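You operate a simulated robot arm through the tools that you are given. There is no shell and no other tool. Be economical: measure what you need, move in short steps, check, and stop when the job is done.

Carry out the task below with a simulated robot arm. There is one attempt and no reset: what you move stays moved.

Task
Shake bottles N6 and M3 at 120 rpm till DONE lights.
Fine: leave them in the shaker and turn its dial back to 0.

The check looks at the end state, three seconds after you hand in, the way a careful person would. Anything else that was tipped, shoved, dropped, spilled or broken makes it a failure.

Robot
A 6-joint arm with a two-finger parallel gripper, fixed in place. Base frame: the origin is at the foot of the arm, x ahead of it, y to its left, z up; the work surface is at about z = 803. Units: mm, degrees, N and s.
With the tool pointing down near the work surface it reaches from about 240 to 640 mm from the base axis. Its first joint turns from -66.0 to 66.0 degrees. Payload 2.7 kg.
The tool frame sits at the grasp point between the pads (the TCP): z along the fingers, y along the line on which they close. The tips reach 23 mm beyond it. Largest opening 94 mm; finger width 38, thickness 10; the body of the gripper, 54 by 96 mm, starts 39 mm behind the TCP.
Orientation is that of the tool frame in the base frame, as a unit quaternion [w, x, y, z]. With the fingers straight down and closing along the base's y, the tool's x points along the base's -x, its y along +y and its z along -z.

Tools
- The arm moves only by the tool servo_tool. Its argument "targets" is a list of rows, each a list of 7 numbers: the shift along the tool's x, y, z in units of 500 mm (1.0 is 500 mm), then the turn, a rotation vector about the tool's x, y, z in units of 180 degrees (1.0 is 180 degrees), then the finger opening in cm, from 0 to 9.4. In form: [[tx, ty, tz, ax, ay, az, fingers], ...]. A call has 1 to 12 rows; each row is the pose to reach, as a shift and turn from the pose commanded when the call began, along the tool's axes at that moment. A call with a number of a shift or a turn outside -1 to 1 is refused whole. Each row takes 0.2 s and may step no farther than 50 mm and 8.6 degrees from the row before; otherwise, or with a gripper value out of range, the whole call is refused. A pose out of reach is approached as far as the arm can. The call stops where the force on the tool passes 40 N (or 10 N more than at its start, if that is more) or the arm is blocked; 0.2 s more then pass. The fingers move at their own pace (about 45 mm/s each) and stop on an object; they squeeze with about 36 N. The grip force told is the motor's: it shows also when the fingers shut on nothing. Time passes only in rows, and 0.2 s behind the last, so rows that repeat a pose let the fingers close. The reply holds the time, the measured pose of the TCP, the force on the tool along the base axes, the opening and the grip force, in the units named above and with some noise.
- Cameras (640 x 400 px; columns grow to the right, rows downward): "scene" is fixed at [74.2, -423.8, 1422.4]; the picture's right is [0.82, -0.58, 0.00], its down [-0.23, -0.32, -0.92] and it looks along [0.53, 0.75, -0.40] (base axes); focal length 323 px, centre (320, 200). "wrist" rides on the gripper at [86, 16, -74] in the tool frame; the picture's right is [-0.18, 0.98, 0.00], its down [-0.58, -0.11, -0.81] and it looks along [-0.79, -0.15, 0.59] (tool axes); focal length 243 px, centre (320, 200). There is no depth. A picture from a camera that has moved, and an enlarged one, comes with that camera's place and axes in the base frame and with its lens.
- camera(camera): a new picture of that camera. No time passes.
- zoom(camera, box): a new picture of the part [left, top, right, bottom] of that camera's present view, enlarged. No time passes.
- job_done(): hands the job in; it is judged then, once.

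Work in short steps. Places have to be worked out from the pictures, the camera data and where the tool is seen: move nearer, look again, correct. Check each grasp and each placing, and mend what went wrong. You have 120 turns and 84 pictures in all, those below and enlarged ones among them. Open the gripper and draw the arm clear of the work before you hand the job in, unless the task says otherwise; then end with one line.

The tools are called after "Emit:" as name(argument=value, ...) on one line, values as JSON. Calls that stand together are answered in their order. servo_tool: Moves the arm, as the interface text tells. Its arguments: {"type":"object","properties":{"targets":{"type":"array"}},"required":["targets"]} The other tools are called the same way: camera (camera) takes a picture; zoom (camera, box) takes an enlarged picture of a part of a camera's view; job_done () hands the job in.

At the start:

```text
time: 0.0
tcp_pos: [450.0, 20.9, 1203.5]
tcp_rot: [0.0, 0.0, 1.0, 0.001]
wrist_force: [1.0, 0.0, -1.2]
gripper_width: 94.1
grasp_force: 0.0
```

scene: 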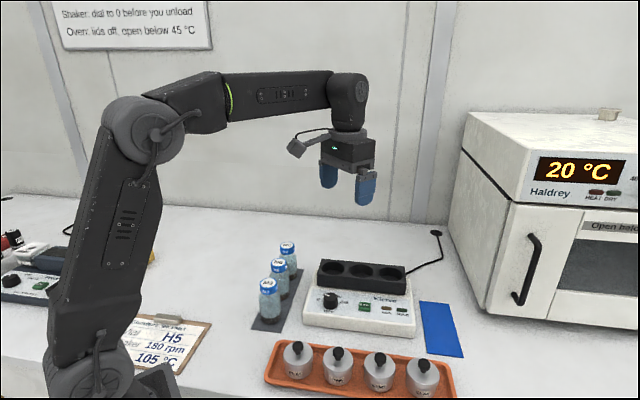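
wrist: 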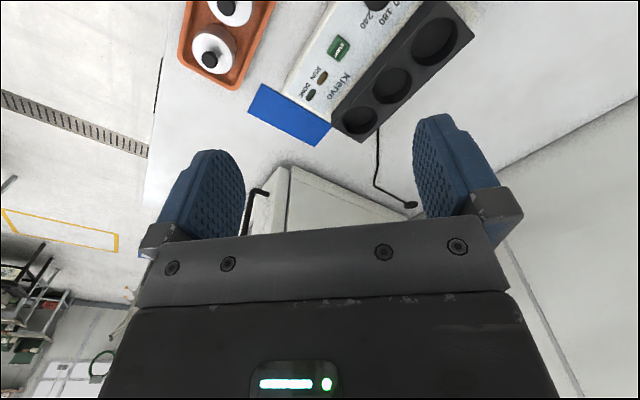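

I start by zooming on the bottles and the shaker to read labels and layout.

Emit:
zoom(camera="scene", box=[230, 230, 330, 340])

Emit:
zoom(camera="scene", box=[290, 240, 430, 350])

Emit:
zoom(camera="scene", box=[0, 210, 220, 400])

```text
3.64 times, centred on (280, 285) of scene
camera zoom: at [74.2, -423.8, 1422.4], right [0.82, -0.58, 0.0], down [-0.23, -0.32, -0.92], along [0.53, 0.75, -0.4], focal length 1173 px, centre (466, -109)
```

zoom: 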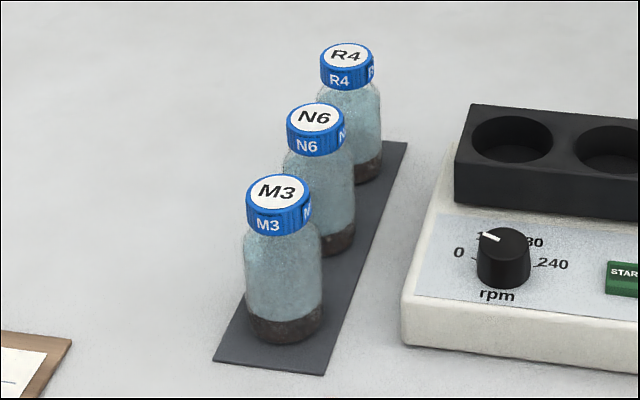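

```text
3.64 times, centred on (360, 295) of scene
camera zoom: at [74.2, -423.8, 1422.4], right [0.82, -0.58, 0.0], down [-0.23, -0.32, -0.92], along [0.53, 0.75, -0.4], focal length 1173 px, centre (174, -146)
```

zoom: 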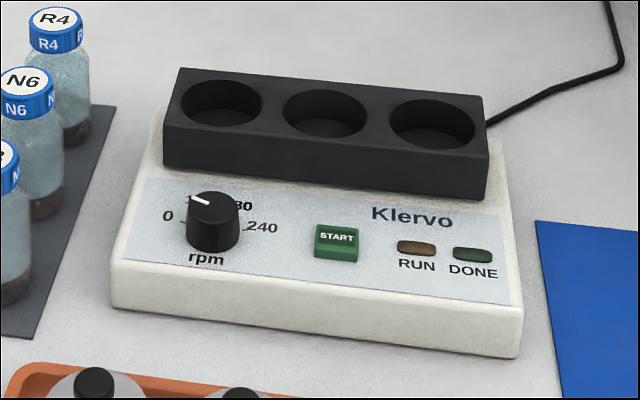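

```text
2.11 times, centred on (110, 305) of scene
camera zoom: at [74.2, -423.8, 1422.4], right [0.82, -0.58, 0.0], down [-0.23, -0.32, -0.92], along [0.53, 0.75, -0.4], focal length 679 px, centre (762, -21)
```

zoom: 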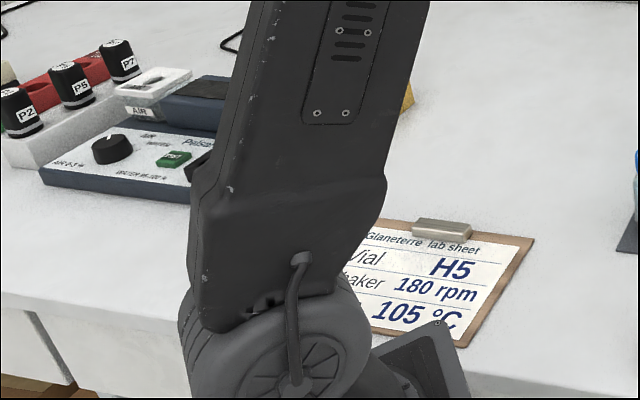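

The dial is on something between 0 and 180; bottles stand on a line at 45°, parallel to the shaker's depth. I turn the tool 45° and draw back for a better wrist view.

Emit:
servo_tool(targets=[[0.04, 0.013, 0, 0, 0, -0.0417, 9.4], [0.08, 0.027, 0, 0, 0, -0.0833, 9.4], [0.12, 0.04, 0, 0, 0, -0.125, 9.4], [0.16, 0.053, 0, 0, 0, -0.1667, 9.4], [0.2, 0.067, 0, 0, 0, -0.2083, 9.4], [0.24, 0.08, 0, 0, 0, -0.25, 9.4], [0.24, 0.08, 0, 0, 0, -0.25, 9.4]])

Emit:
camera(camera="wrist")

```text
time: 1.6
tcp_pos: [330.9, 60.9, 1203.1]
tcp_rot: [0.001, -0.384, 0.923, 0.001]
wrist_force: [-0.5, -0.1, -0.4]
gripper_width: 93.9
grasp_force: 0.1
```

```text
78 pictures are left
camera wrist: at [257.6, 9.8, 1278.0], right [-0.57, 0.82, 0.0], down [0.49, 0.33, 0.81], along [0.66, 0.46, -0.59], focal length 243 px, centre (320, 200)
```

wrist: 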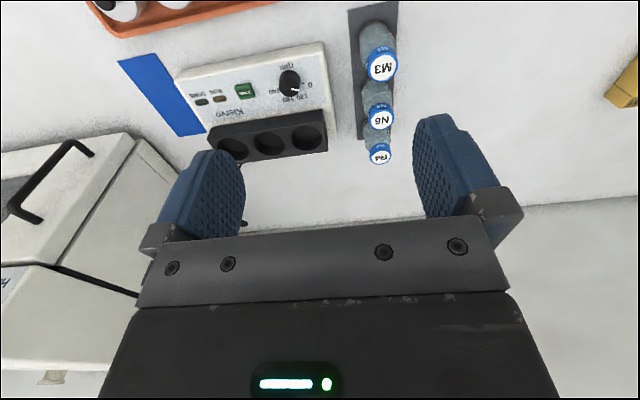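

The view is good; I enlarge it to measure.

Emit:
zoom(camera="wrist", box=[190, 0, 430, 170])

Emit:
zoom(camera="wrist", box=[260, 50, 340, 110])

```text
2.35 times, centred on (310, 85) of wrist
camera zoom: at [257.6, 9.8, 1278.0], right [-0.57, 0.82, 0.0], down [0.49, 0.33, 0.81], along [0.66, 0.46, -0.59], focal length 571 px, centre (344, 471)
```

zoom: 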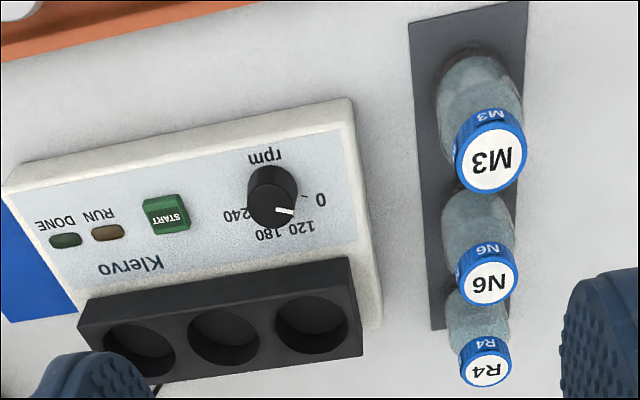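

```text
6.67 times, centred on (300, 80) of wrist
camera zoom: at [257.6, 9.8, 1278.0], right [-0.57, 0.82, 0.0], down [0.49, 0.33, 0.81], along [0.66, 0.46, -0.59], focal length 1618 px, centre (453, 1000)
```

zoom: 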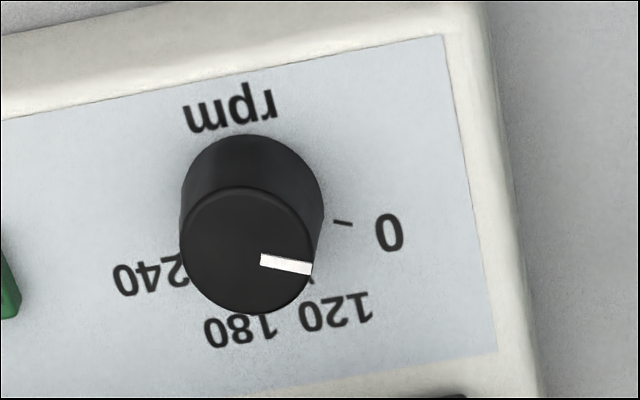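

Dial sits at the 0 mark; marks 0/120/180/240 are 45° apart clockwise. M3 ≈ (344,183), N6 ≈ (406,244), tops ≈ z 916; holes 1/2 ≈ (544,176)/(602,120), block top ≈ 876, and hole 3 is beyond reach. I go above M3 at z≈1050 and look.

Emit:
servo_tool(targets=[[-0.038, 0.031, 0.06, 0, 0, 0, 9.4], [-0.076, 0.062, 0.12, 0, 0, 0, 9.4], [-0.115, 0.092, 0.18, 0, 0, 0, 9.4], [-0.153, 0.123, 0.24, 0, 0, 0, 9.4], [-0.191, 0.154, 0.3, 0, 0, 0, 9.4], [-0.191, 0.154, 0.3, 0, 0, 0, 9.4]])

Emit:
camera(camera="wrist")

Emit:
zoom(camera="scene", box=[210, 180, 350, 340])

```text
time: 3.0
tcp_pos: [344.3, 184.3, 1053.4]
tcp_rot: [0.001, -0.383, 0.924, 0.001]
wrist_force: [0.4, 0.0, 0.1]
gripper_width: 94.0
grasp_force: 0.0
```

```text
75 pictures are left
camera wrist: at [271.8, 133.4, 1128.6], right [-0.57, 0.82, 0.0], down [0.49, 0.33, 0.81], along [0.67, 0.46, -0.59], focal length 243 px, centre (320, 200)
```

wrist: 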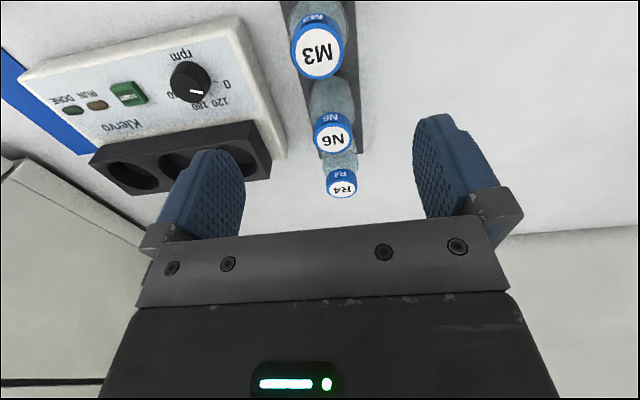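

```text
2.50 times, centred on (280, 260) of scene
camera zoom: at [74.2, -423.8, 1422.4], right [0.82, -0.58, 0.0], down [-0.23, -0.32, -0.92], along [0.53, 0.75, -0.4], focal length 807 px, centre (420, 50)
```

zoom: 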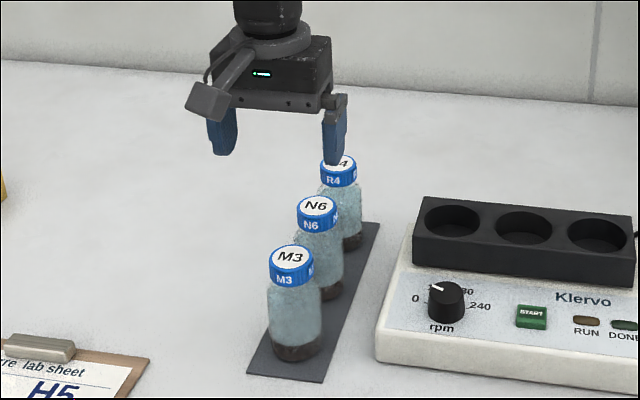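

M3's cap triangulates to (345,182,918), Ø≈42. I descend to grip the cap at TCP z≈908 and look before closing.

Emit:
servo_tool(targets=[[0.002, -0.004, 0.07, 0, 0, 0, 9.4], [0.002, -0.004, 0.14, 0, 0, 0, 9.4], [0.002, -0.004, 0.21, 0, 0, 0, 9.4], [0.002, -0.004, 0.26, 0, 0, 0, 9.4], [0.002, -0.004, 0.29, 0, 0, 0, 9.4]])

Emit:
camera(camera="wrist")

Emit:
zoom(camera="scene", box=[210, 200, 350, 340])

```text
time: 4.2
tcp_pos: [342.3, 182.7, 907.4]
tcp_rot: [0.001, -0.383, 0.924, 0.0]
wrist_force: [-0.5, 0.2, 0.2]
gripper_width: 93.9
grasp_force: 0.0
```

```text
73 pictures are left
camera wrist: at [270.4, 130.5, 983.1], right [-0.57, 0.82, 0.0], down [0.49, 0.33, 0.81], along [0.67, 0.46, -0.59], focal length 243 px, centre (320, 200)
```

wrist: 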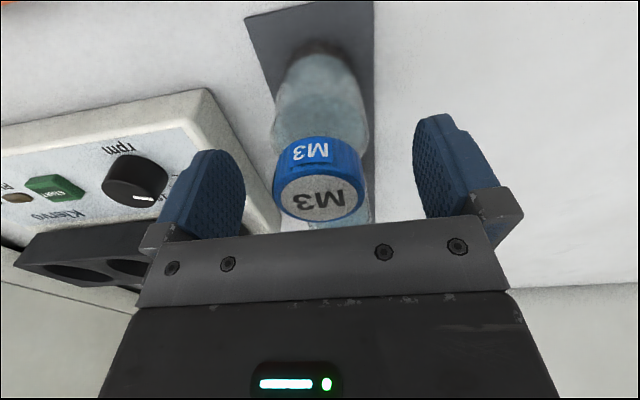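

```text
2.86 times, centred on (280, 270) of scene
camera zoom: at [74.2, -423.8, 1422.4], right [0.82, -0.58, 0.0], down [-0.23, -0.32, -0.92], along [0.53, 0.75, -0.4], focal length 922 px, centre (434, 0)
```

zoom: 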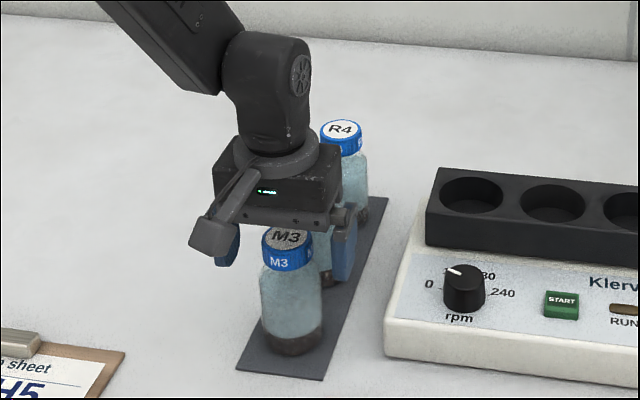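

The cap lies within ~2 mm of the finger centre. I nudge by 2 mm and close.

Emit:
servo_tool(targets=[[0.003, -0.004, 0, 0, 0, 0, 6.0], [0.003, -0.004, 0, 0, 0, 0, 4.6], [0.003, -0.004, 0, 0, 0, 0, 3.5], [0.003, -0.004, 0, 0, 0, 0, 3.5], [0.003, -0.004, 0, 0, 0, 0, 3.5], [0.003, -0.004, 0, 0, 0, 0, 3.5]])

```text
time: 5.6
tcp_pos: [343.4, 179.2, 907.5]
tcp_rot: [0.002, -0.383, 0.924, 0.0]
wrist_force: [-4.8, 1.7, 10.9]
gripper_width: 46.9
grasp_force: 36.0
```

Grip holds at 46.9 mm, but there is a 11 N upward force, possibly tips on the shoulder; I look.

Emit:
zoom(camera="scene", box=[245, 250, 315, 330])

Emit:
camera(camera="wrist")

```text
5.00 times, centred on (280, 290) of scene
camera zoom: at [73.9, -423.8, 1422.4], right [0.82, -0.58, 0.0], down [-0.23, -0.32, -0.92], along [0.53, 0.75, -0.4], focal length 1614 px, centre (520, -250)
```

zoom: 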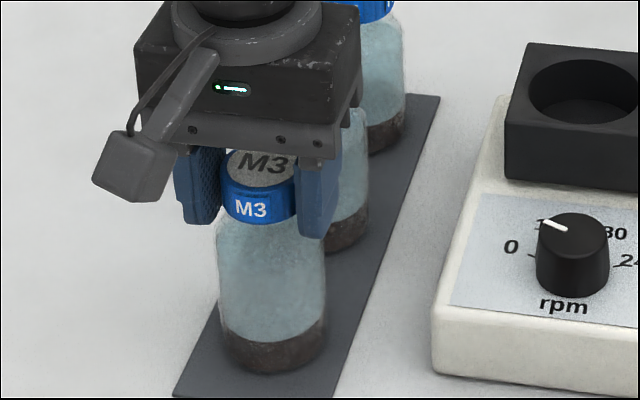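

```text
70 pictures are left
camera wrist: at [270.6, 127.8, 983.1], right [-0.57, 0.82, 0.0], down [0.49, 0.33, 0.81], along [0.67, 0.46, -0.59], focal length 243 px, centre (320, 200)
```

wrist: 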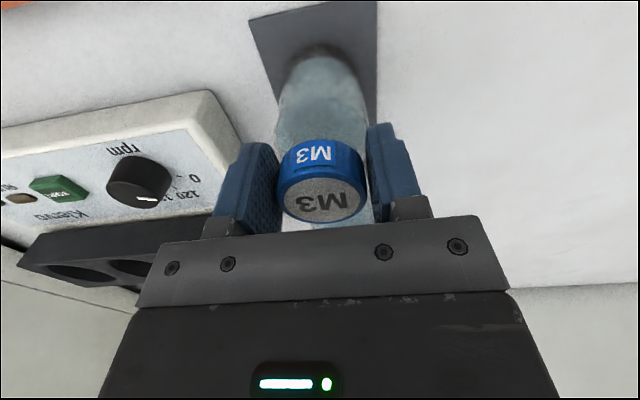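

The tips catch the shoulder. I open, rise 8 mm so the pads sit only on the cap, and close again.

Emit:
servo_tool(targets=[[0, 0, 0, 0, 0, 0, 6.5], [0, 0, 0, 0, 0, 0, 6.5], [0, 0, -0.016, 0, 0, 0, 6.5], [0, 0, -0.016, 0, 0, 0, 6.5], [0, 0, -0.016, 0, 0, 0, 3.5], [0, 0, -0.016, 0, 0, 0, 3.5], [0, 0, -0.016, 0, 0, 0, 3.5], [0, 0, -0.016, 0, 0, 0, 3.5], [0, 0, -0.016, 0, 0, 0, 3.5]])

Emit:
zoom(camera="scene", box=[245, 250, 315, 330])

```text
time: 7.6
tcp_pos: [343.7, 179.4, 914.5]
tcp_rot: [0.001, -0.383, 0.924, 0.0]
wrist_force: [-2.9, 2.1, 4.3]
gripper_width: 42.3
grasp_force: 36.1
```

```text
5.00 times, centred on (280, 290) of scene
camera zoom: at [74.0, -423.7, 1422.5], right [0.82, -0.58, 0.0], down [-0.23, -0.32, -0.92], along [0.53, 0.75, -0.4], focal length 1614 px, centre (520, -250)
```

zoom: 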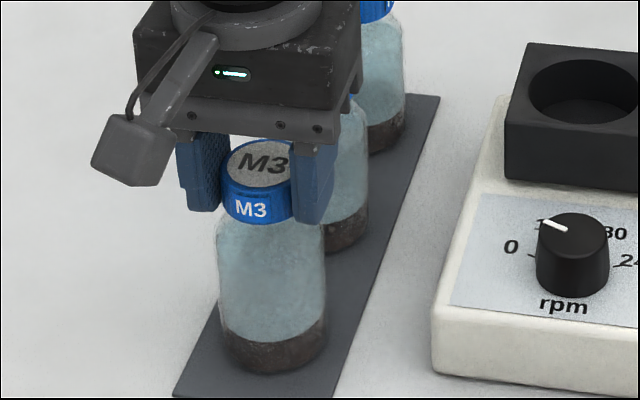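

A clean cap grip at 42.3 mm. I lift 140 mm.

Emit:
servo_tool(targets=[[0, 0, -0.03, 0, 0, 0, 3.5], [0, 0, -0.08, 0, 0, 0, 3.5], [0, 0, -0.14, 0, 0, 0, 3.5], [0, 0, -0.2, 0, 0, 0, 3.5], [0, 0, -0.26, 0, 0, 0, 3.5], [0, 0, -0.28, 0, 0, 0, 3.5], [0, 0, -0.28, 0, 0, 0, 3.5]])

Emit:
camera(camera="scene")

```text
time: 9.2
tcp_pos: [342.4, 177.3, 1058.4]
tcp_rot: [0.0, -0.383, 0.924, 0.0]
wrist_force: [-0.3, 0.4, -2.9]
gripper_width: 42.4
grasp_force: 36.1
```

```text
68 pictures are left
```

scene: 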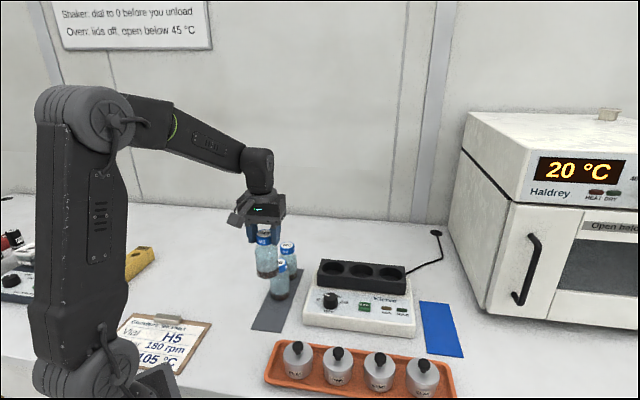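

M3 hangs clean. I carry it at this height toward hole 2, stopping ~80 mm short to look at the holes.

Emit:
servo_tool(targets=[[-0.021, -0.074, 0, 0, 0, 0, 3.5], [-0.042, -0.149, 0, 0, 0, 0, 3.5], [-0.063, -0.223, 0, 0, 0, 0, 3.5], [-0.085, -0.298, 0, 0, 0, 0, 3.5], [-0.106, -0.372, 0, 0, 0, 0, 3.5], [-0.127, -0.447, 0, 0, 0, 0, 3.5], [-0.127, -0.447, 0, 0, 0, 0, 3.5]])

Emit:
camera(camera="wrist")

```text
time: 10.8
tcp_pos: [546.1, 65.1, 1056.7]
tcp_rot: [0.0, -0.383, 0.924, 0.0]
wrist_force: [0.0, -0.8, -3.3]
gripper_width: 42.4
grasp_force: 36.1
```

```text
67 pictures are left
camera wrist: at [473.8, 13.0, 1130.5], right [-0.57, 0.82, 0.0], down [0.49, 0.33, 0.81], along [0.66, 0.46, -0.59], focal length 243 px, centre (320, 200)
```

wrist: 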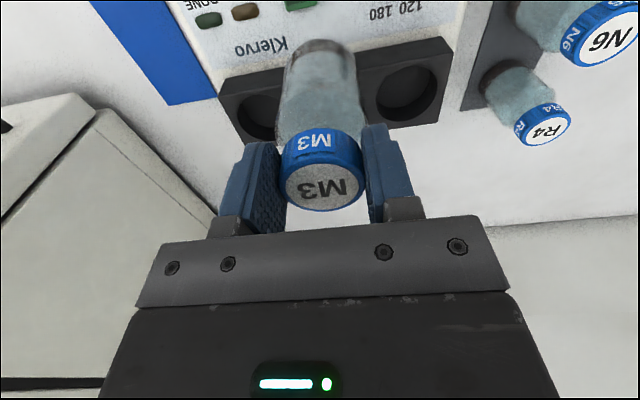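

Combining three views gives block top ≈ 886, hole 1 ≈ (537.5,169), hole 2 ≈ (594.3,113.3). I move above hole 2 with the bottle bottom ~10 mm over the block and look.

Emit:
servo_tool(targets=[[-0.07, 0, 0, 0, 0, 0, 3.5], [-0.136, 0, 0, 0, 0, 0, 3.5], [-0.136, 0, 0.05, 0, 0, 0, 3.5], [-0.136, 0, 0.09, 0, 0, 0, 3.5], [-0.136, 0, 0.09, 0, 0, 0, 3.5]])

Emit:
zoom(camera="scene", box=[310, 180, 430, 300])

Emit:
camera(camera="wrist")

```text
time: 12.0
tcp_pos: [593.2, 113.9, 1009.6]
tcp_rot: [0.0, -0.382, 0.924, 0.0]
wrist_force: [-0.5, 0.3, -1.7]
gripper_width: 42.3
grasp_force: 35.6
```

```text
3.33 times, centred on (370, 240) of scene
camera zoom: at [74.2, -423.8, 1422.4], right [0.82, -0.58, 0.0], down [-0.23, -0.32, -0.92], along [0.53, 0.75, -0.4], focal length 1076 px, centre (153, 67)
```

zoom: 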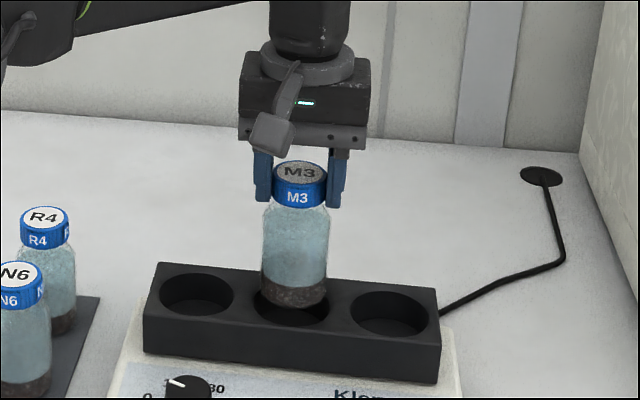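

```text
65 pictures are left
camera wrist: at [521.8, 61.9, 1084.8], right [-0.57, 0.82, 0.0], down [0.49, 0.33, 0.81], along [0.67, 0.46, -0.59], focal length 243 px, centre (320, 200)
```

wrist: 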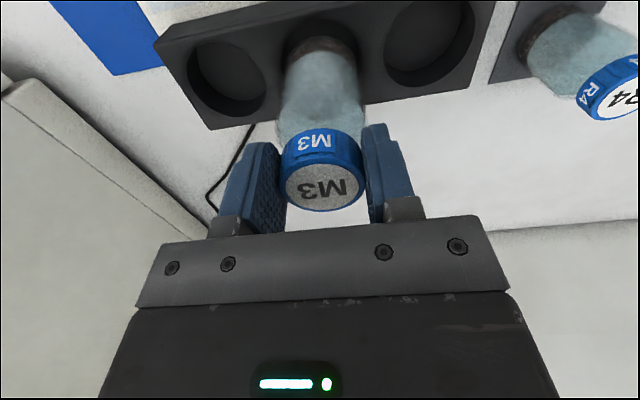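

Bottle and hole look concentric in both views. I lower 30 mm gently and check forces.

Emit:
servo_tool(targets=[[0, 0, 0.015, 0, 0, 0, 3.5], [0, 0, 0.03, 0, 0, 0, 3.5], [0, 0, 0.045, 0, 0, 0, 3.5], [0, 0, 0.06, 0, 0, 0, 3.5], [0, 0, 0.06, 0, 0, 0, 3.5]])

Emit:
zoom(camera="scene", box=[310, 180, 430, 300])

```text
time: 13.2
tcp_pos: [595.6, 113.5, 981.1]
tcp_rot: [0.0, -0.383, 0.924, 0.0]
wrist_force: [-0.1, -0.6, -1.7]
gripper_width: 42.3
grasp_force: 36.0
```

```text
3.33 times, centred on (370, 240) of scene
camera zoom: at [74.2, -423.8, 1422.4], right [0.82, -0.58, 0.0], down [-0.23, -0.32, -0.92], along [0.53, 0.75, -0.4], focal length 1076 px, centre (153, 67)
```

zoom: 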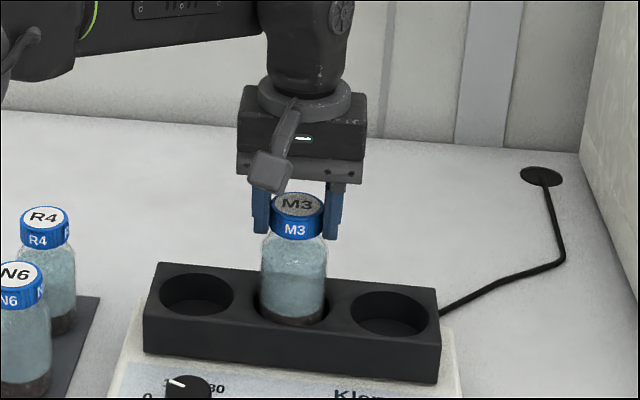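

It has entered the hole freely. I continue down in 3 mm rows.

Emit:
servo_tool(targets=[[0, 0, 0.008, 0, 0, 0, 3.5], [0, 0, 0.016, 0, 0, 0, 3.5], [0, 0, 0.024, 0, 0, 0, 3.5], [0, 0, 0.032, 0, 0, 0, 3.5], [0, 0, 0.032, 0, 0, 0, 3.5]])

```text
time: 14.4
tcp_pos: [595.2, 113.1, 969.0]
tcp_rot: [0.004, -0.383, 0.924, -0.001]
wrist_force: [-3.4, -4.2, 27.0]
gripper_width: 42.8
grasp_force: 36.0
```

27 N upward: the bottle has bottomed. I ease up 3 mm, open, and rise.

Emit:
servo_tool(targets=[[0, 0, -0.006, 0, 0, 0, 3.5], [0, 0, -0.006, 0, 0, 0, 3.5], [0, 0, -0.006, 0, 0, 0, 6.5], [0, 0, -0.006, 0, 0, 0, 6.5], [0, 0, -0.006, 0, 0, 0, 6.5]])

Emit:
zoom(camera="scene", box=[310, 180, 430, 300])

```text
time: 15.6
tcp_pos: [594.8, 113.4, 969.0]
tcp_rot: [0.0, -0.383, 0.924, 0.0]
wrist_force: [0.2, -0.4, -0.2]
gripper_width: 64.8
grasp_force: 0.1
```

```text
3.33 times, centred on (370, 240) of scene
camera zoom: at [74.2, -423.8, 1422.4], right [0.82, -0.58, 0.0], down [-0.23, -0.32, -0.92], along [0.53, 0.75, -0.4], focal length 1076 px, centre (153, 67)
```

zoom: 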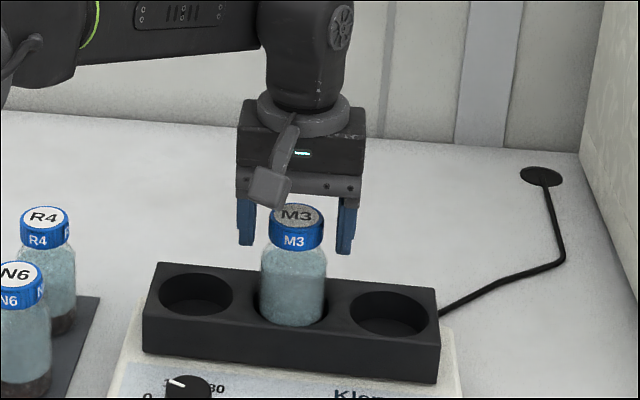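

M3 sits upright. I rise and travel to above N6 at about (407,242).

Emit:
servo_tool(targets=[[0, 0, -0.06, 0, 0, 0, 6.5], [0, 0, -0.12, 0, 0, 0, 6.5], [0, 0, -0.18, 0, 0, 0, 9.4], [0.015, 0.08, -0.18, 0, 0, 0, 9.4], [0.03, 0.16, -0.18, 0, 0, 0, 9.4], [0.045, 0.24, -0.18, 0, 0, 0, 9.4], [0.06, 0.32, -0.18, 0, 0, 0, 9.4], [0.075, 0.4, -0.16, 0, 0, 0, 9.4], [0.083, 0.448, -0.12, 0, 0, 0, 9.4], [0.083, 0.448, -0.08, 0, 0, 0, 9.4], [0.083, 0.448, -0.08, 0, 0, 0, 9.4]])

Emit:
camera(camera="wrist")

Emit:
camera(camera="scene")

```text
time: 18.0
tcp_pos: [406.0, 241.8, 1008.3]
tcp_rot: [0.0, -0.382, 0.924, 0.001]
wrist_force: [0.2, -0.8, 1.0]
gripper_width: 94.2
grasp_force: 0.1
```

```text
62 pictures are left
camera wrist: at [333.1, 190.3, 1083.9], right [-0.57, 0.82, 0.0], down [0.49, 0.33, 0.81], along [0.67, 0.46, -0.59], focal length 243 px, centre (320, 200)
```

wrist: 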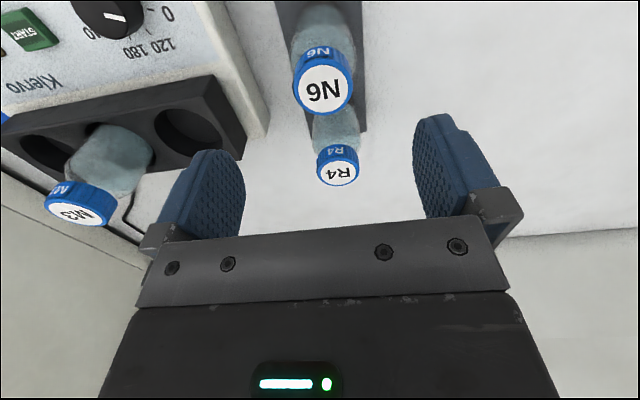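

```text
61 pictures are left
```

scene: 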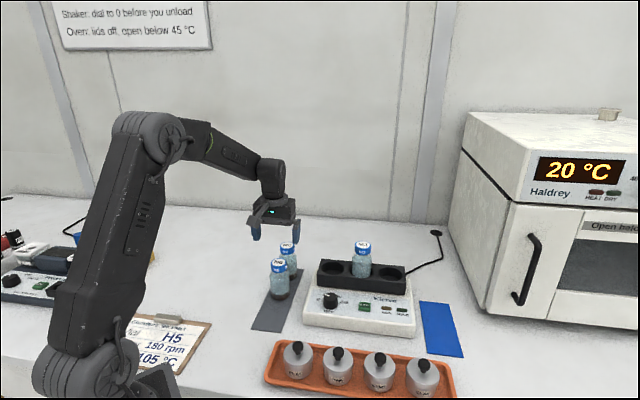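

N6 is within 2 mm of centre. I descend to cap-grip height (z≈915) and look before closing.

Emit:
servo_tool(targets=[[-0.003, 0, 0.06, 0, 0, 0, 9.4], [-0.003, 0, 0.12, 0, 0, 0, 9.4], [-0.003, 0, 0.16, 0, 0, 0, 9.4], [-0.003, 0, 0.186, 0, 0, 0, 9.4], [-0.003, 0, 0.186, 0, 0, 0, 9.4]])

Emit:
camera(camera="wrist")

Emit:
zoom(camera="scene", box=[245, 220, 315, 310])

```text
time: 19.2
tcp_pos: [407.0, 243.4, 914.5]
tcp_rot: [0.001, -0.383, 0.924, 0.001]
wrist_force: [0.5, 0.0, 0.9]
gripper_width: 94.0
grasp_force: 0.1
```

```text
60 pictures are left
camera wrist: at [334.5, 192.1, 989.9], right [-0.57, 0.82, 0.0], down [0.49, 0.33, 0.81], along [0.67, 0.46, -0.59], focal length 243 px, centre (320, 200)
```

wrist: 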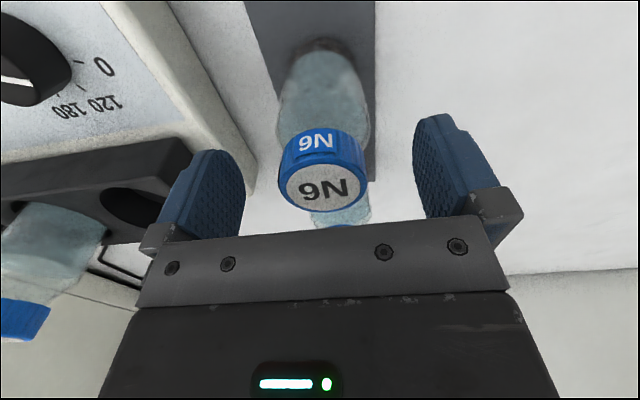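

```text
4.44 times, centred on (280, 265) of scene
camera zoom: at [74.2, -423.8, 1422.4], right [0.82, -0.58, 0.0], down [-0.23, -0.32, -0.92], along [0.53, 0.75, -0.4], focal length 1434 px, centre (498, -89)
```

zoom: 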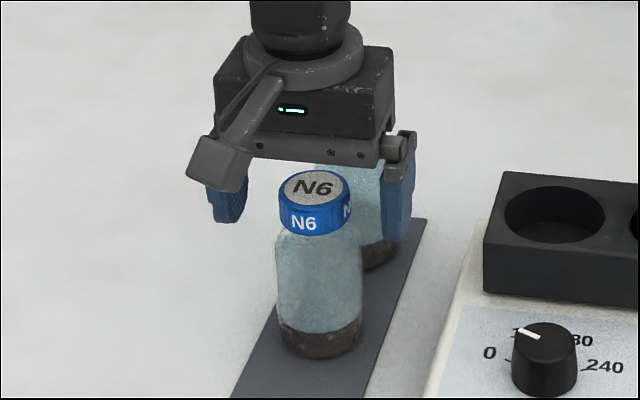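

The cap sits exactly as M3's did. I close and lift.

Emit:
servo_tool(targets=[[0, 0, 0, 0, 0, 0, 6.0], [0, 0, 0, 0, 0, 0, 3.5], [0, 0, 0, 0, 0, 0, 3.5], [0, 0, 0, 0, 0, 0, 3.5], [0, 0, 0, 0, 0, 0, 3.5], [0, 0, 0, 0, 0, 0, 3.5], [0, 0, -0.03, 0, 0, 0, 3.5], [0, 0, -0.09, 0, 0, 0, 3.5], [0, 0, -0.16, 0, 0, 0, 3.5], [0, 0, -0.23, 0, 0, 0, 3.5], [0, 0, -0.28, 0, 0, 0, 3.5], [0, 0, -0.28, 0, 0, 0, 3.5]])

Emit:
camera(camera="scene")

```text
time: 21.8
tcp_pos: [406.8, 243.1, 1054.8]
tcp_rot: [0.0, -0.382, 0.924, 0.0]
wrist_force: [-0.1, -0.2, -3.6]
gripper_width: 42.4
grasp_force: 35.7
```

```text
58 pictures are left
```

scene: 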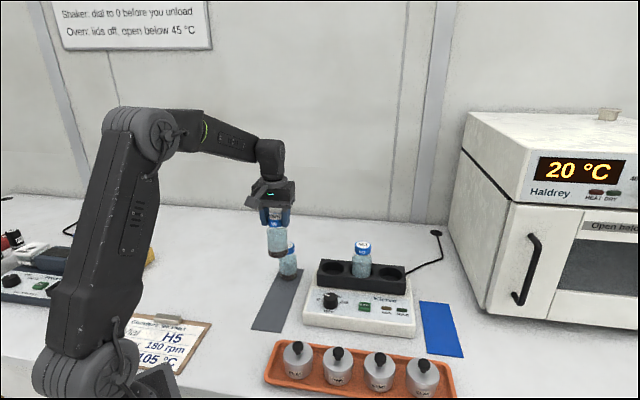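

N6 is held cleanly. I carry it above hole 1 (538,169.5) and stop just over the block.

Emit:
servo_tool(targets=[[-0.02, -0.072, 0, 0, 0, 0, 3.5], [-0.041, -0.145, 0, 0, 0, 0, 3.5], [-0.061, -0.217, 0, 0, 0, 0, 3.5], [-0.0815, -0.2896, 0, 0, 0, 0, 3.5], [-0.0815, -0.2896, 0.05, 0, 0, 0, 3.5], [-0.0815, -0.2896, 0.09, 0, 0, 0, 3.5], [-0.0815, -0.2896, 0.09, 0, 0, 0, 3.5]])

Emit:
zoom(camera="scene", box=[310, 180, 430, 300])

Emit:
camera(camera="wrist")

```text
time: 23.4
tcp_pos: [539.6, 171.2, 1010.7]
tcp_rot: [0.001, -0.382, 0.924, 0.0]
wrist_force: [0.4, 0.3, -3.5]
gripper_width: 42.5
grasp_force: 36.1
```

```text
3.33 times, centred on (370, 240) of scene
camera zoom: at [74.2, -423.8, 1422.4], right [0.82, -0.58, 0.0], down [-0.23, -0.32, -0.92], along [0.53, 0.75, -0.4], focal length 1076 px, centre (153, 67)
```

zoom: 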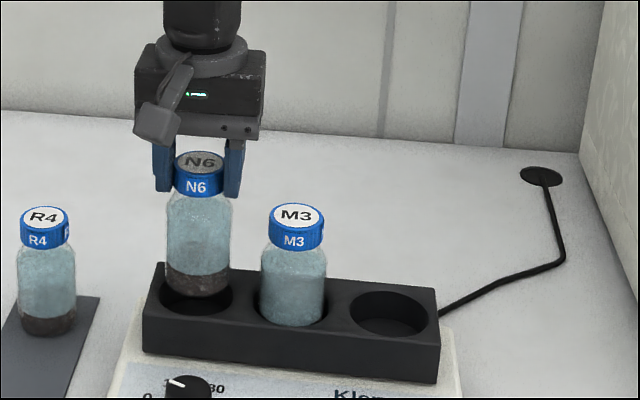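

```text
56 pictures are left
camera wrist: at [467.1, 119.4, 1084.8], right [-0.57, 0.82, 0.0], down [0.49, 0.33, 0.81], along [0.67, 0.46, -0.59], focal length 243 px, centre (320, 200)
```

wrist: 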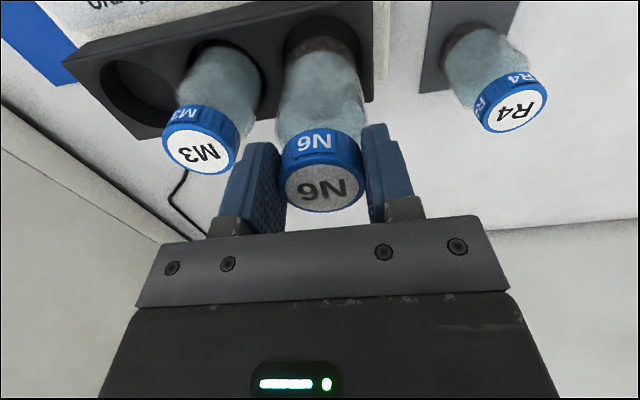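

Almost concentric; I shift ~1 mm and lower into hole 1.

Emit:
servo_tool(targets=[[0.0015, 0.0015, 0.0, 0, 0, 0, 3.5], [0.0015, 0.0015, 0.015, 0, 0, 0, 3.5], [0.0015, 0.0015, 0.03, 0, 0, 0, 3.5], [0.0015, 0.0015, 0.045, 0, 0, 0, 3.5], [0.0015, 0.0015, 0.06, 0, 0, 0, 3.5], [0.0015, 0.0015, 0.068, 0, 0, 0, 3.5], [0.0015, 0.0015, 0.072, 0, 0, 0, 3.5], [0.0015, 0.0015, 0.072, 0, 0, 0, 3.5]])

Emit:
zoom(camera="scene", box=[310, 180, 430, 300])

```text
time: 25.2
tcp_pos: [538.2, 170.7, 973.8]
tcp_rot: [0.0, -0.383, 0.924, 0.0]
wrist_force: [0.0, 0.8, -2.7]
gripper_width: 42.5
grasp_force: 36.6
```

```text
3.33 times, centred on (370, 240) of scene
camera zoom: at [74.2, -423.8, 1422.4], right [0.82, -0.58, 0.0], down [-0.23, -0.32, -0.92], along [0.53, 0.75, -0.4], focal length 1076 px, centre (153, 67)
```

zoom: 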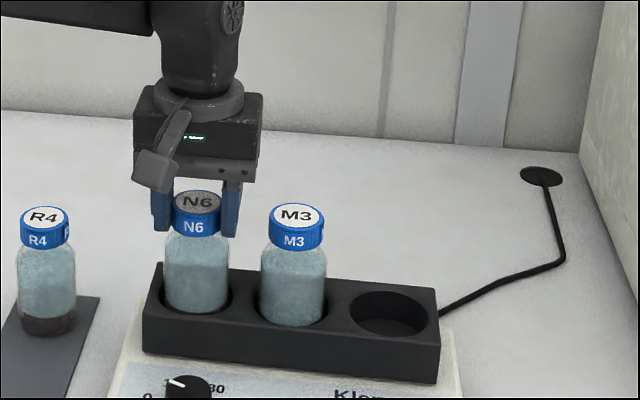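

Inside without contact. I go down the last few mm.

Emit:
servo_tool(targets=[[0, 0, 0.005, 0, 0, 0, 3.5], [0, 0, 0.01, 0, 0, 0, 3.5], [0, 0, 0.0125, 0, 0, 0, 3.5], [0, 0, 0.0125, 0, 0, 0, 3.5]])

```text
time: 26.2
tcp_pos: [538.1, 170.1, 968.8]
tcp_rot: [0.002, -0.384, 0.924, 0.0]
wrist_force: [-1.0, -0.2, 8.5]
gripper_width: 42.5
grasp_force: 36.2
```

Light contact, so it's seated. I open to 60 mm and rise clear.

Emit:
servo_tool(targets=[[0, 0, -0.002, 0, 0, 0, 5.8], [0, 0, -0.002, 0, 0, 0, 5.8], [0, 0, -0.002, 0, 0, 0, 5.8], [0, 0, -0.05, 0, 0, 0, 5.8], [0, 0, -0.12, 0, 0, 0, 5.8], [0, 0, -0.18, 0, 0, 0, 5.8], [0, 0, -0.18, 0, 0, 0, 5.8]])

Emit:
zoom(camera="scene", box=[310, 180, 430, 300])

```text
time: 27.8
tcp_pos: [537.5, 170.4, 1056.3]
tcp_rot: [0.001, -0.383, 0.924, 0.0]
wrist_force: [-0.2, 0.5, -0.6]
gripper_width: 58.0
grasp_force: 0.0
```

```text
3.33 times, centred on (370, 240) of scene
camera zoom: at [74.1, -423.8, 1422.4], right [0.82, -0.58, 0.0], down [-0.23, -0.32, -0.92], along [0.53, 0.75, -0.4], focal length 1076 px, centre (153, 67)
```

zoom: 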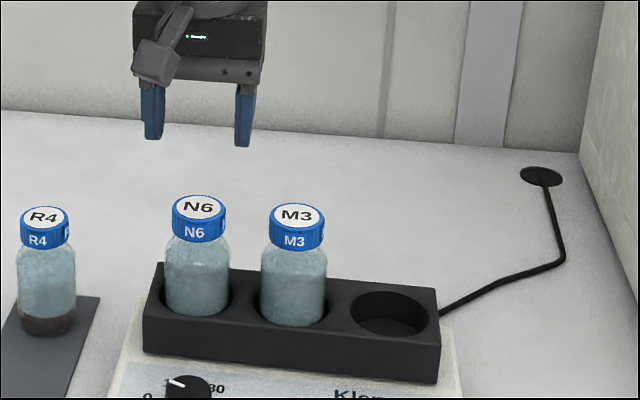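

Both bottles are seated. Now the dial: I move above the knob (~(471,92)) and look from z≈975.

Emit:
servo_tool(targets=[[0.07, -0.006, 0, 0, 0, 0, 5.8], [0.14, -0.012, 0, 0, 0, 0, 5.8], [0.205, -0.017, 0, 0, 0, 0, 5.8], [0.205, -0.017, 0.08, 0, 0, 0, 5.8], [0.205, -0.017, 0.16, 0, 0, 0, 5.8], [0.205, -0.017, 0.16, 0, 0, 0, 5.8]])

Emit:
camera(camera="wrist")

Emit:
zoom(camera="scene", box=[300, 230, 420, 340])

```text
time: 29.2
tcp_pos: [469.0, 92.7, 977.7]
tcp_rot: [0.002, -0.383, 0.924, 0.0]
wrist_force: [0.5, 0.5, -0.4]
gripper_width: 58.0
grasp_force: 0.1
```

```text
53 pictures are left
camera wrist: at [396.7, 40.6, 1051.3], right [-0.57, 0.82, 0.0], down [0.49, 0.33, 0.81], along [0.67, 0.46, -0.59], focal length 243 px, centre (320, 200)
```

wrist: 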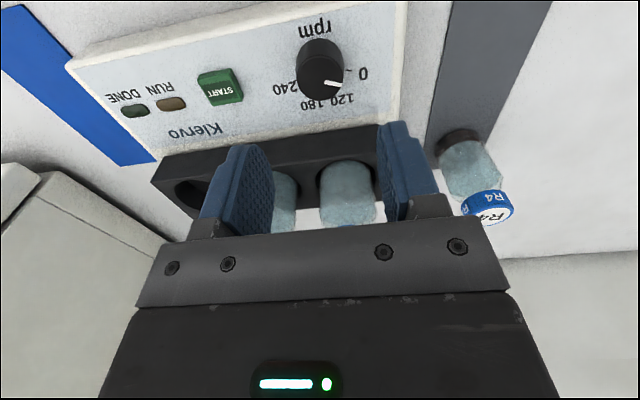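

```text
3.64 times, centred on (360, 285) of scene
camera zoom: at [74.1, -423.8, 1422.4], right [0.82, -0.58, 0.0], down [-0.23, -0.32, -0.92], along [0.53, 0.75, -0.4], focal length 1173 px, centre (174, -109)
```

zoom: 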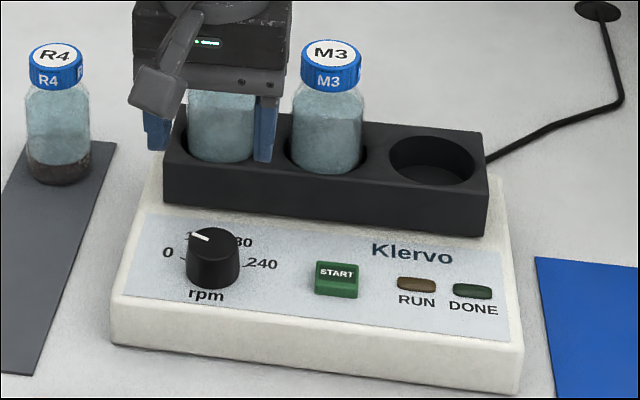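

I enlarge the knob for precise centring and the pointer angle.

Emit:
zoom(camera="wrist", box=[260, 20, 390, 120])

```text
4.00 times, centred on (325, 70) of wrist
camera zoom: at [396.7, 40.6, 1051.3], right [-0.57, 0.82, 0.0], down [0.49, 0.33, 0.81], along [0.67, 0.46, -0.59], focal length 970 px, centre (300, 720)
```

zoom: 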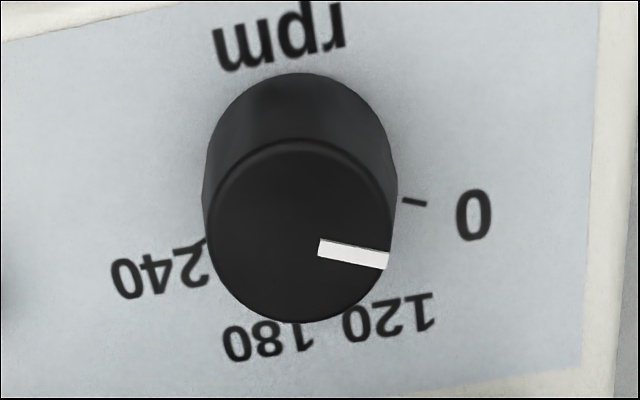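

Pointer is at the 0 mark (≈105°), marks appear ~40–45° apart. I lower the open fingers around the knob to TCP z≈880 with a small correction.

Emit:
servo_tool(targets=[[0.003, -0.004, 0.06, 0, 0, 0, 5.8], [0.003, -0.004, 0.12, 0, 0, 0, 5.8], [0.003, -0.004, 0.16, 0, 0, 0, 5.8], [0.003, -0.004, 0.18, 0, 0, 0, 5.8], [0.003, -0.004, 0.195, 0, 0, 0, 5.8], [0.003, -0.004, 0.195, 0, 0, 0, 5.8]])

Emit:
zoom(camera="scene", box=[290, 240, 380, 330])

Emit:
camera(camera="wrist")

```text
time: 30.6
tcp_pos: [472.1, 89.6, 881.1]
tcp_rot: [0.001, -0.383, 0.924, 0.0]
wrist_force: [1.0, 0.6, 0.0]
gripper_width: 58.0
grasp_force: 0.1
```

```text
4.44 times, centred on (335, 285) of scene
camera zoom: at [74.2, -423.8, 1422.4], right [0.82, -0.58, 0.0], down [-0.23, -0.32, -0.92], along [0.53, 0.75, -0.4], focal length 1434 px, centre (253, -178)
```

zoom: 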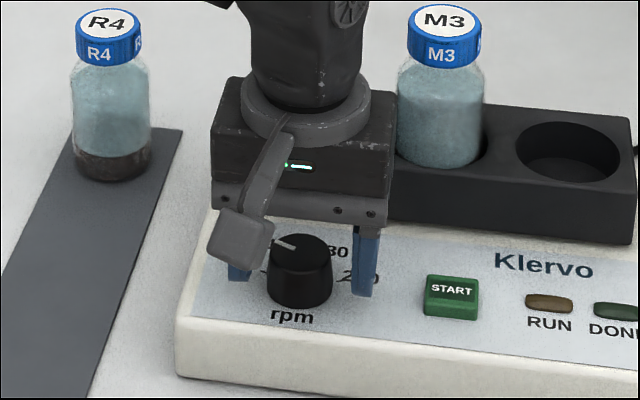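

```text
49 pictures are left
camera wrist: at [399.0, 37.9, 955.3], right [-0.57, 0.82, 0.0], down [0.49, 0.33, 0.81], along [0.67, 0.46, -0.59], focal length 243 px, centre (320, 200)
```

wrist: 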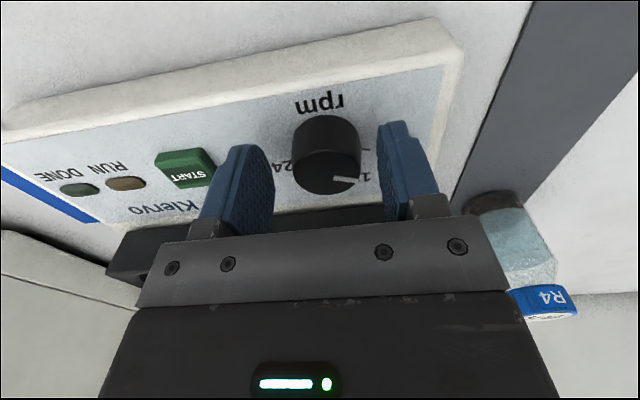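

The knob is centred between the fingers. I close on it.

Emit:
servo_tool(targets=[[0, 0, 0, 0, 0, 0, 4.5], [0, 0, 0, 0, 0, 0, 3.0], [0, 0, 0, 0, 0, 0, 2.5], [0, 0, 0, 0, 0, 0, 2.5], [0, 0, 0, 0, 0, 0, 2.5]])

```text
time: 31.8
tcp_pos: [469.5, 90.3, 880.2]
tcp_rot: [-0.001, -0.384, 0.923, 0.002]
wrist_force: [-18.8, 20.4, 4.9]
gripper_width: 36.0
grasp_force: 45.2
```

Grip on the knob at 36 mm, with ~28 N side load along tool +y; I yield 1.5 mm that way.

Emit:
servo_tool(targets=[[0, 0.003, 0, 0, 0, 0, 2.5], [0, 0.003, 0, 0, 0, 0, 2.5]])

```text
time: 32.4
tcp_pos: [470.3, 91.0, 880.8]
tcp_rot: [0.0, -0.383, 0.924, 0.001]
wrist_force: [-12.9, 17.5, 0.7]
gripper_width: 36.0
grasp_force: 44.8
```

Load is dropping; another 3 mm.

Emit:
servo_tool(targets=[[0, 0.003, 0, 0, 0, 0, 2.5], [0, 0.006, 0, 0, 0, 0, 2.5], [0, 0.006, 0, 0, 0, 0, 2.5]])

```text
time: 33.2
tcp_pos: [470.4, 90.3, 881.5]
tcp_rot: [0.001, -0.383, 0.924, -0.001]
wrist_force: [6.9, -5.5, -11.4]
gripper_width: 36.2
grasp_force: 45.4
```

Nearly unloaded. I turn the dial 40° clockwise (from above) in 8° rows.

Emit:
servo_tool(targets=[[0, -0.001, 0, 0, 0, 0.0444, 2.5], [0, -0.001, 0, 0, 0, 0.0889, 2.5], [0, -0.001, 0, 0, 0, 0.1333, 2.5], [0, -0.001, 0, 0, 0, 0.1778, 2.5], [0, -0.001, 0, 0, 0, 0.2222, 2.5], [0, -0.001, 0, 0, 0, 0.2222, 2.5]])

Emit:
camera(camera="wrist")

Emit:
zoom(camera="scene", box=[290, 240, 380, 330])

```text
time: 34.6
tcp_pos: [467.6, 93.9, 880.8]
tcp_rot: [0.0, -0.043, 0.999, 0.001]
wrist_force: [-6.7, 19.0, 2.6]
gripper_width: 35.9
grasp_force: 44.8
```

```text
48 pictures are left
camera wrist: at [380.8, 101.4, 955.6], right [0.1, 1.0, 0.0], down [0.59, -0.06, 0.81], along [0.8, -0.08, -0.59], focal length 243 px, centre (320, 200)
```

wrist: 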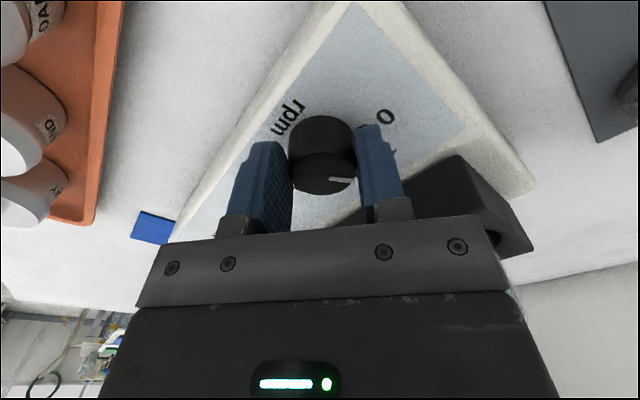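

```text
4.44 times, centred on (335, 285) of scene
camera zoom: at [74.0, -423.3, 1422.6], right [0.82, -0.58, 0.0], down [-0.23, -0.32, -0.92], along [0.53, 0.75, -0.4], focal length 1434 px, centre (253, -178)
```

zoom: 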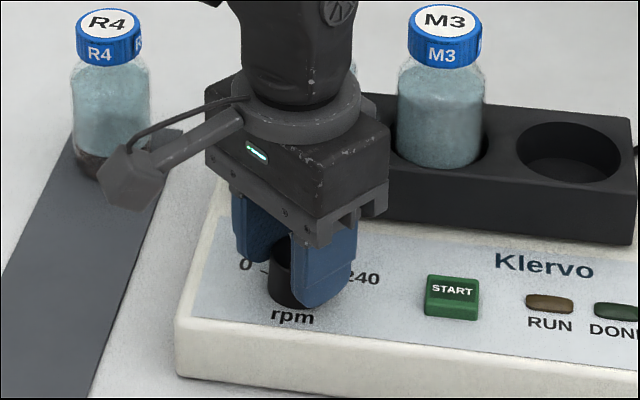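

The knob followed the grip. I open, rise 95 mm, and check the pointer against the marks.

Emit:
servo_tool(targets=[[0, 0, 0, 0, 0, 0, 5.8], [0, 0, 0, 0, 0, 0, 5.8], [0, 0, 0, 0, 0, 0, 5.8], [0, 0, -0.08, 0, 0, 0, 5.8], [0, 0, -0.16, 0, 0, 0, 5.8], [0, 0, -0.19, 0, 0, 0, 5.8], [0, 0, -0.19, 0, 0, 0, 5.8]])

Emit:
camera(camera="wrist")

Emit:
zoom(camera="scene", box=[290, 240, 380, 330])

```text
time: 36.2
tcp_pos: [470.1, 94.0, 976.3]
tcp_rot: [0.0, -0.044, 0.999, 0.0]
wrist_force: [0.1, -0.2, 0.3]
gripper_width: 58.1
grasp_force: 0.0
```

```text
46 pictures are left
camera wrist: at [382.1, 99.6, 1050.5], right [0.1, 1.0, 0.0], down [0.59, -0.06, 0.81], along [0.8, -0.08, -0.59], focal length 243 px, centre (320, 200)
```

wrist: 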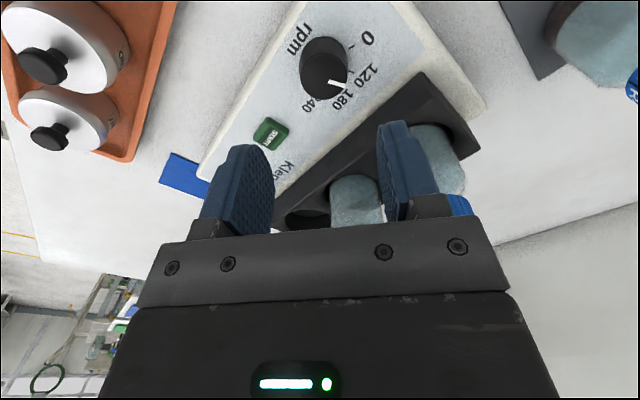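

```text
4.44 times, centred on (335, 285) of scene
camera zoom: at [74.1, -423.8, 1422.4], right [0.82, -0.58, 0.0], down [-0.23, -0.32, -0.92], along [0.53, 0.75, -0.4], focal length 1434 px, centre (253, -178)
```

zoom: 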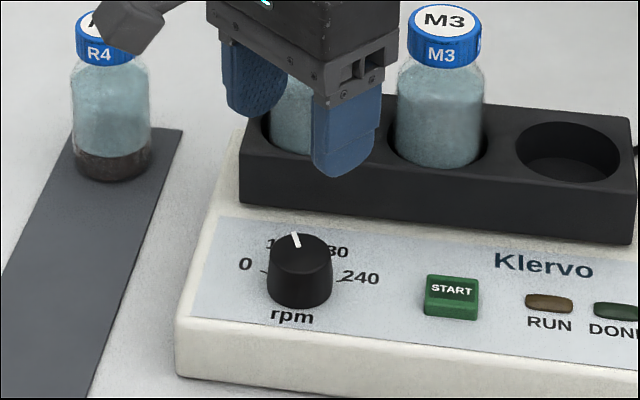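

Emit:
zoom(camera="wrist", box=[270, 10, 400, 130])

```text
3.33 times, centred on (335, 70) of wrist
camera zoom: at [382.1, 99.6, 1050.5], right [0.1, 1.0, 0.0], down [0.59, -0.06, 0.81], along [0.8, -0.08, -0.59], focal length 809 px, centre (270, 633)
```

zoom: 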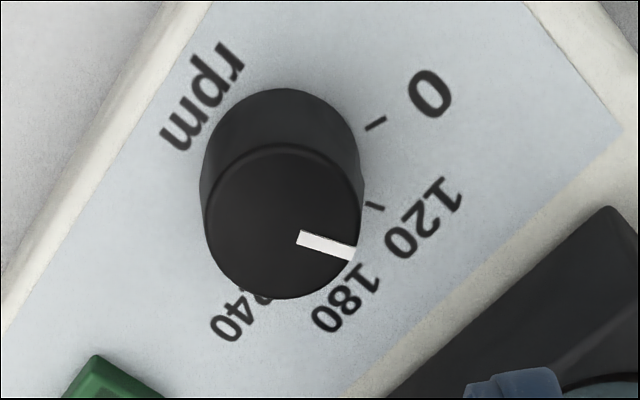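

The pointer is near 120 but parallax makes the exact angle unclear (ticks ≈44° apart, so maybe ~4° short). I tilt the wrist so the camera looks straight down at the dial, raising for clearance.

Emit:
servo_tool(targets=[[-0.02, 0, -0.06, 0, 0.0, 0, 5.8], [-0.04, 0, -0.08, 0, 0.04, 0, 5.8], [-0.06, 0, -0.08, 0, 0.08, 0, 5.8], [-0.08, 0, -0.08, 0, 0.12, 0, 5.8], [-0.08, 0, -0.08, 0, 0.15, 0, 5.8], [-0.08, 0, -0.08, 0, 0.15, 0, 5.8]])

Emit:
camera(camera="wrist")

```text
time: 37.6
tcp_pos: [508.0, 96.4, 1015.2]
tcp_rot: [-0.233, -0.043, 0.971, -0.01]
wrist_force: [-0.2, -0.3, -0.2]
gripper_width: 57.9
grasp_force: 0.0
```

```text
43 pictures are left
camera wrist: at [464.0, 106.1, 1121.4], right [0.08, 0.99, -0.08], down [0.89, -0.03, 0.45], along [0.45, -0.11, -0.89], focal length 243 px, centre (320, 200)
```

wrist: 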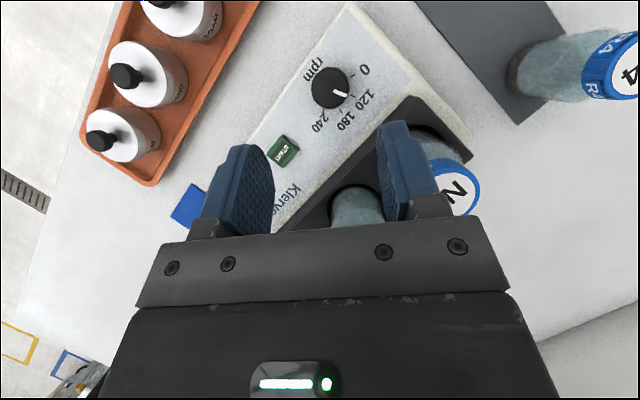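

Emit:
zoom(camera="wrist", box=[290, 50, 390, 140])

```text
4.44 times, centred on (340, 95) of wrist
camera zoom: at [464.0, 106.1, 1121.4], right [0.08, 0.99, -0.08], down [0.89, -0.03, 0.45], along [0.45, -0.11, -0.89], focal length 1078 px, centre (231, 667)
```

zoom: 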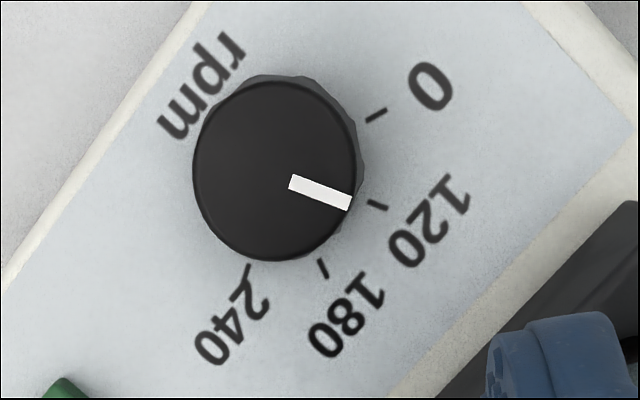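

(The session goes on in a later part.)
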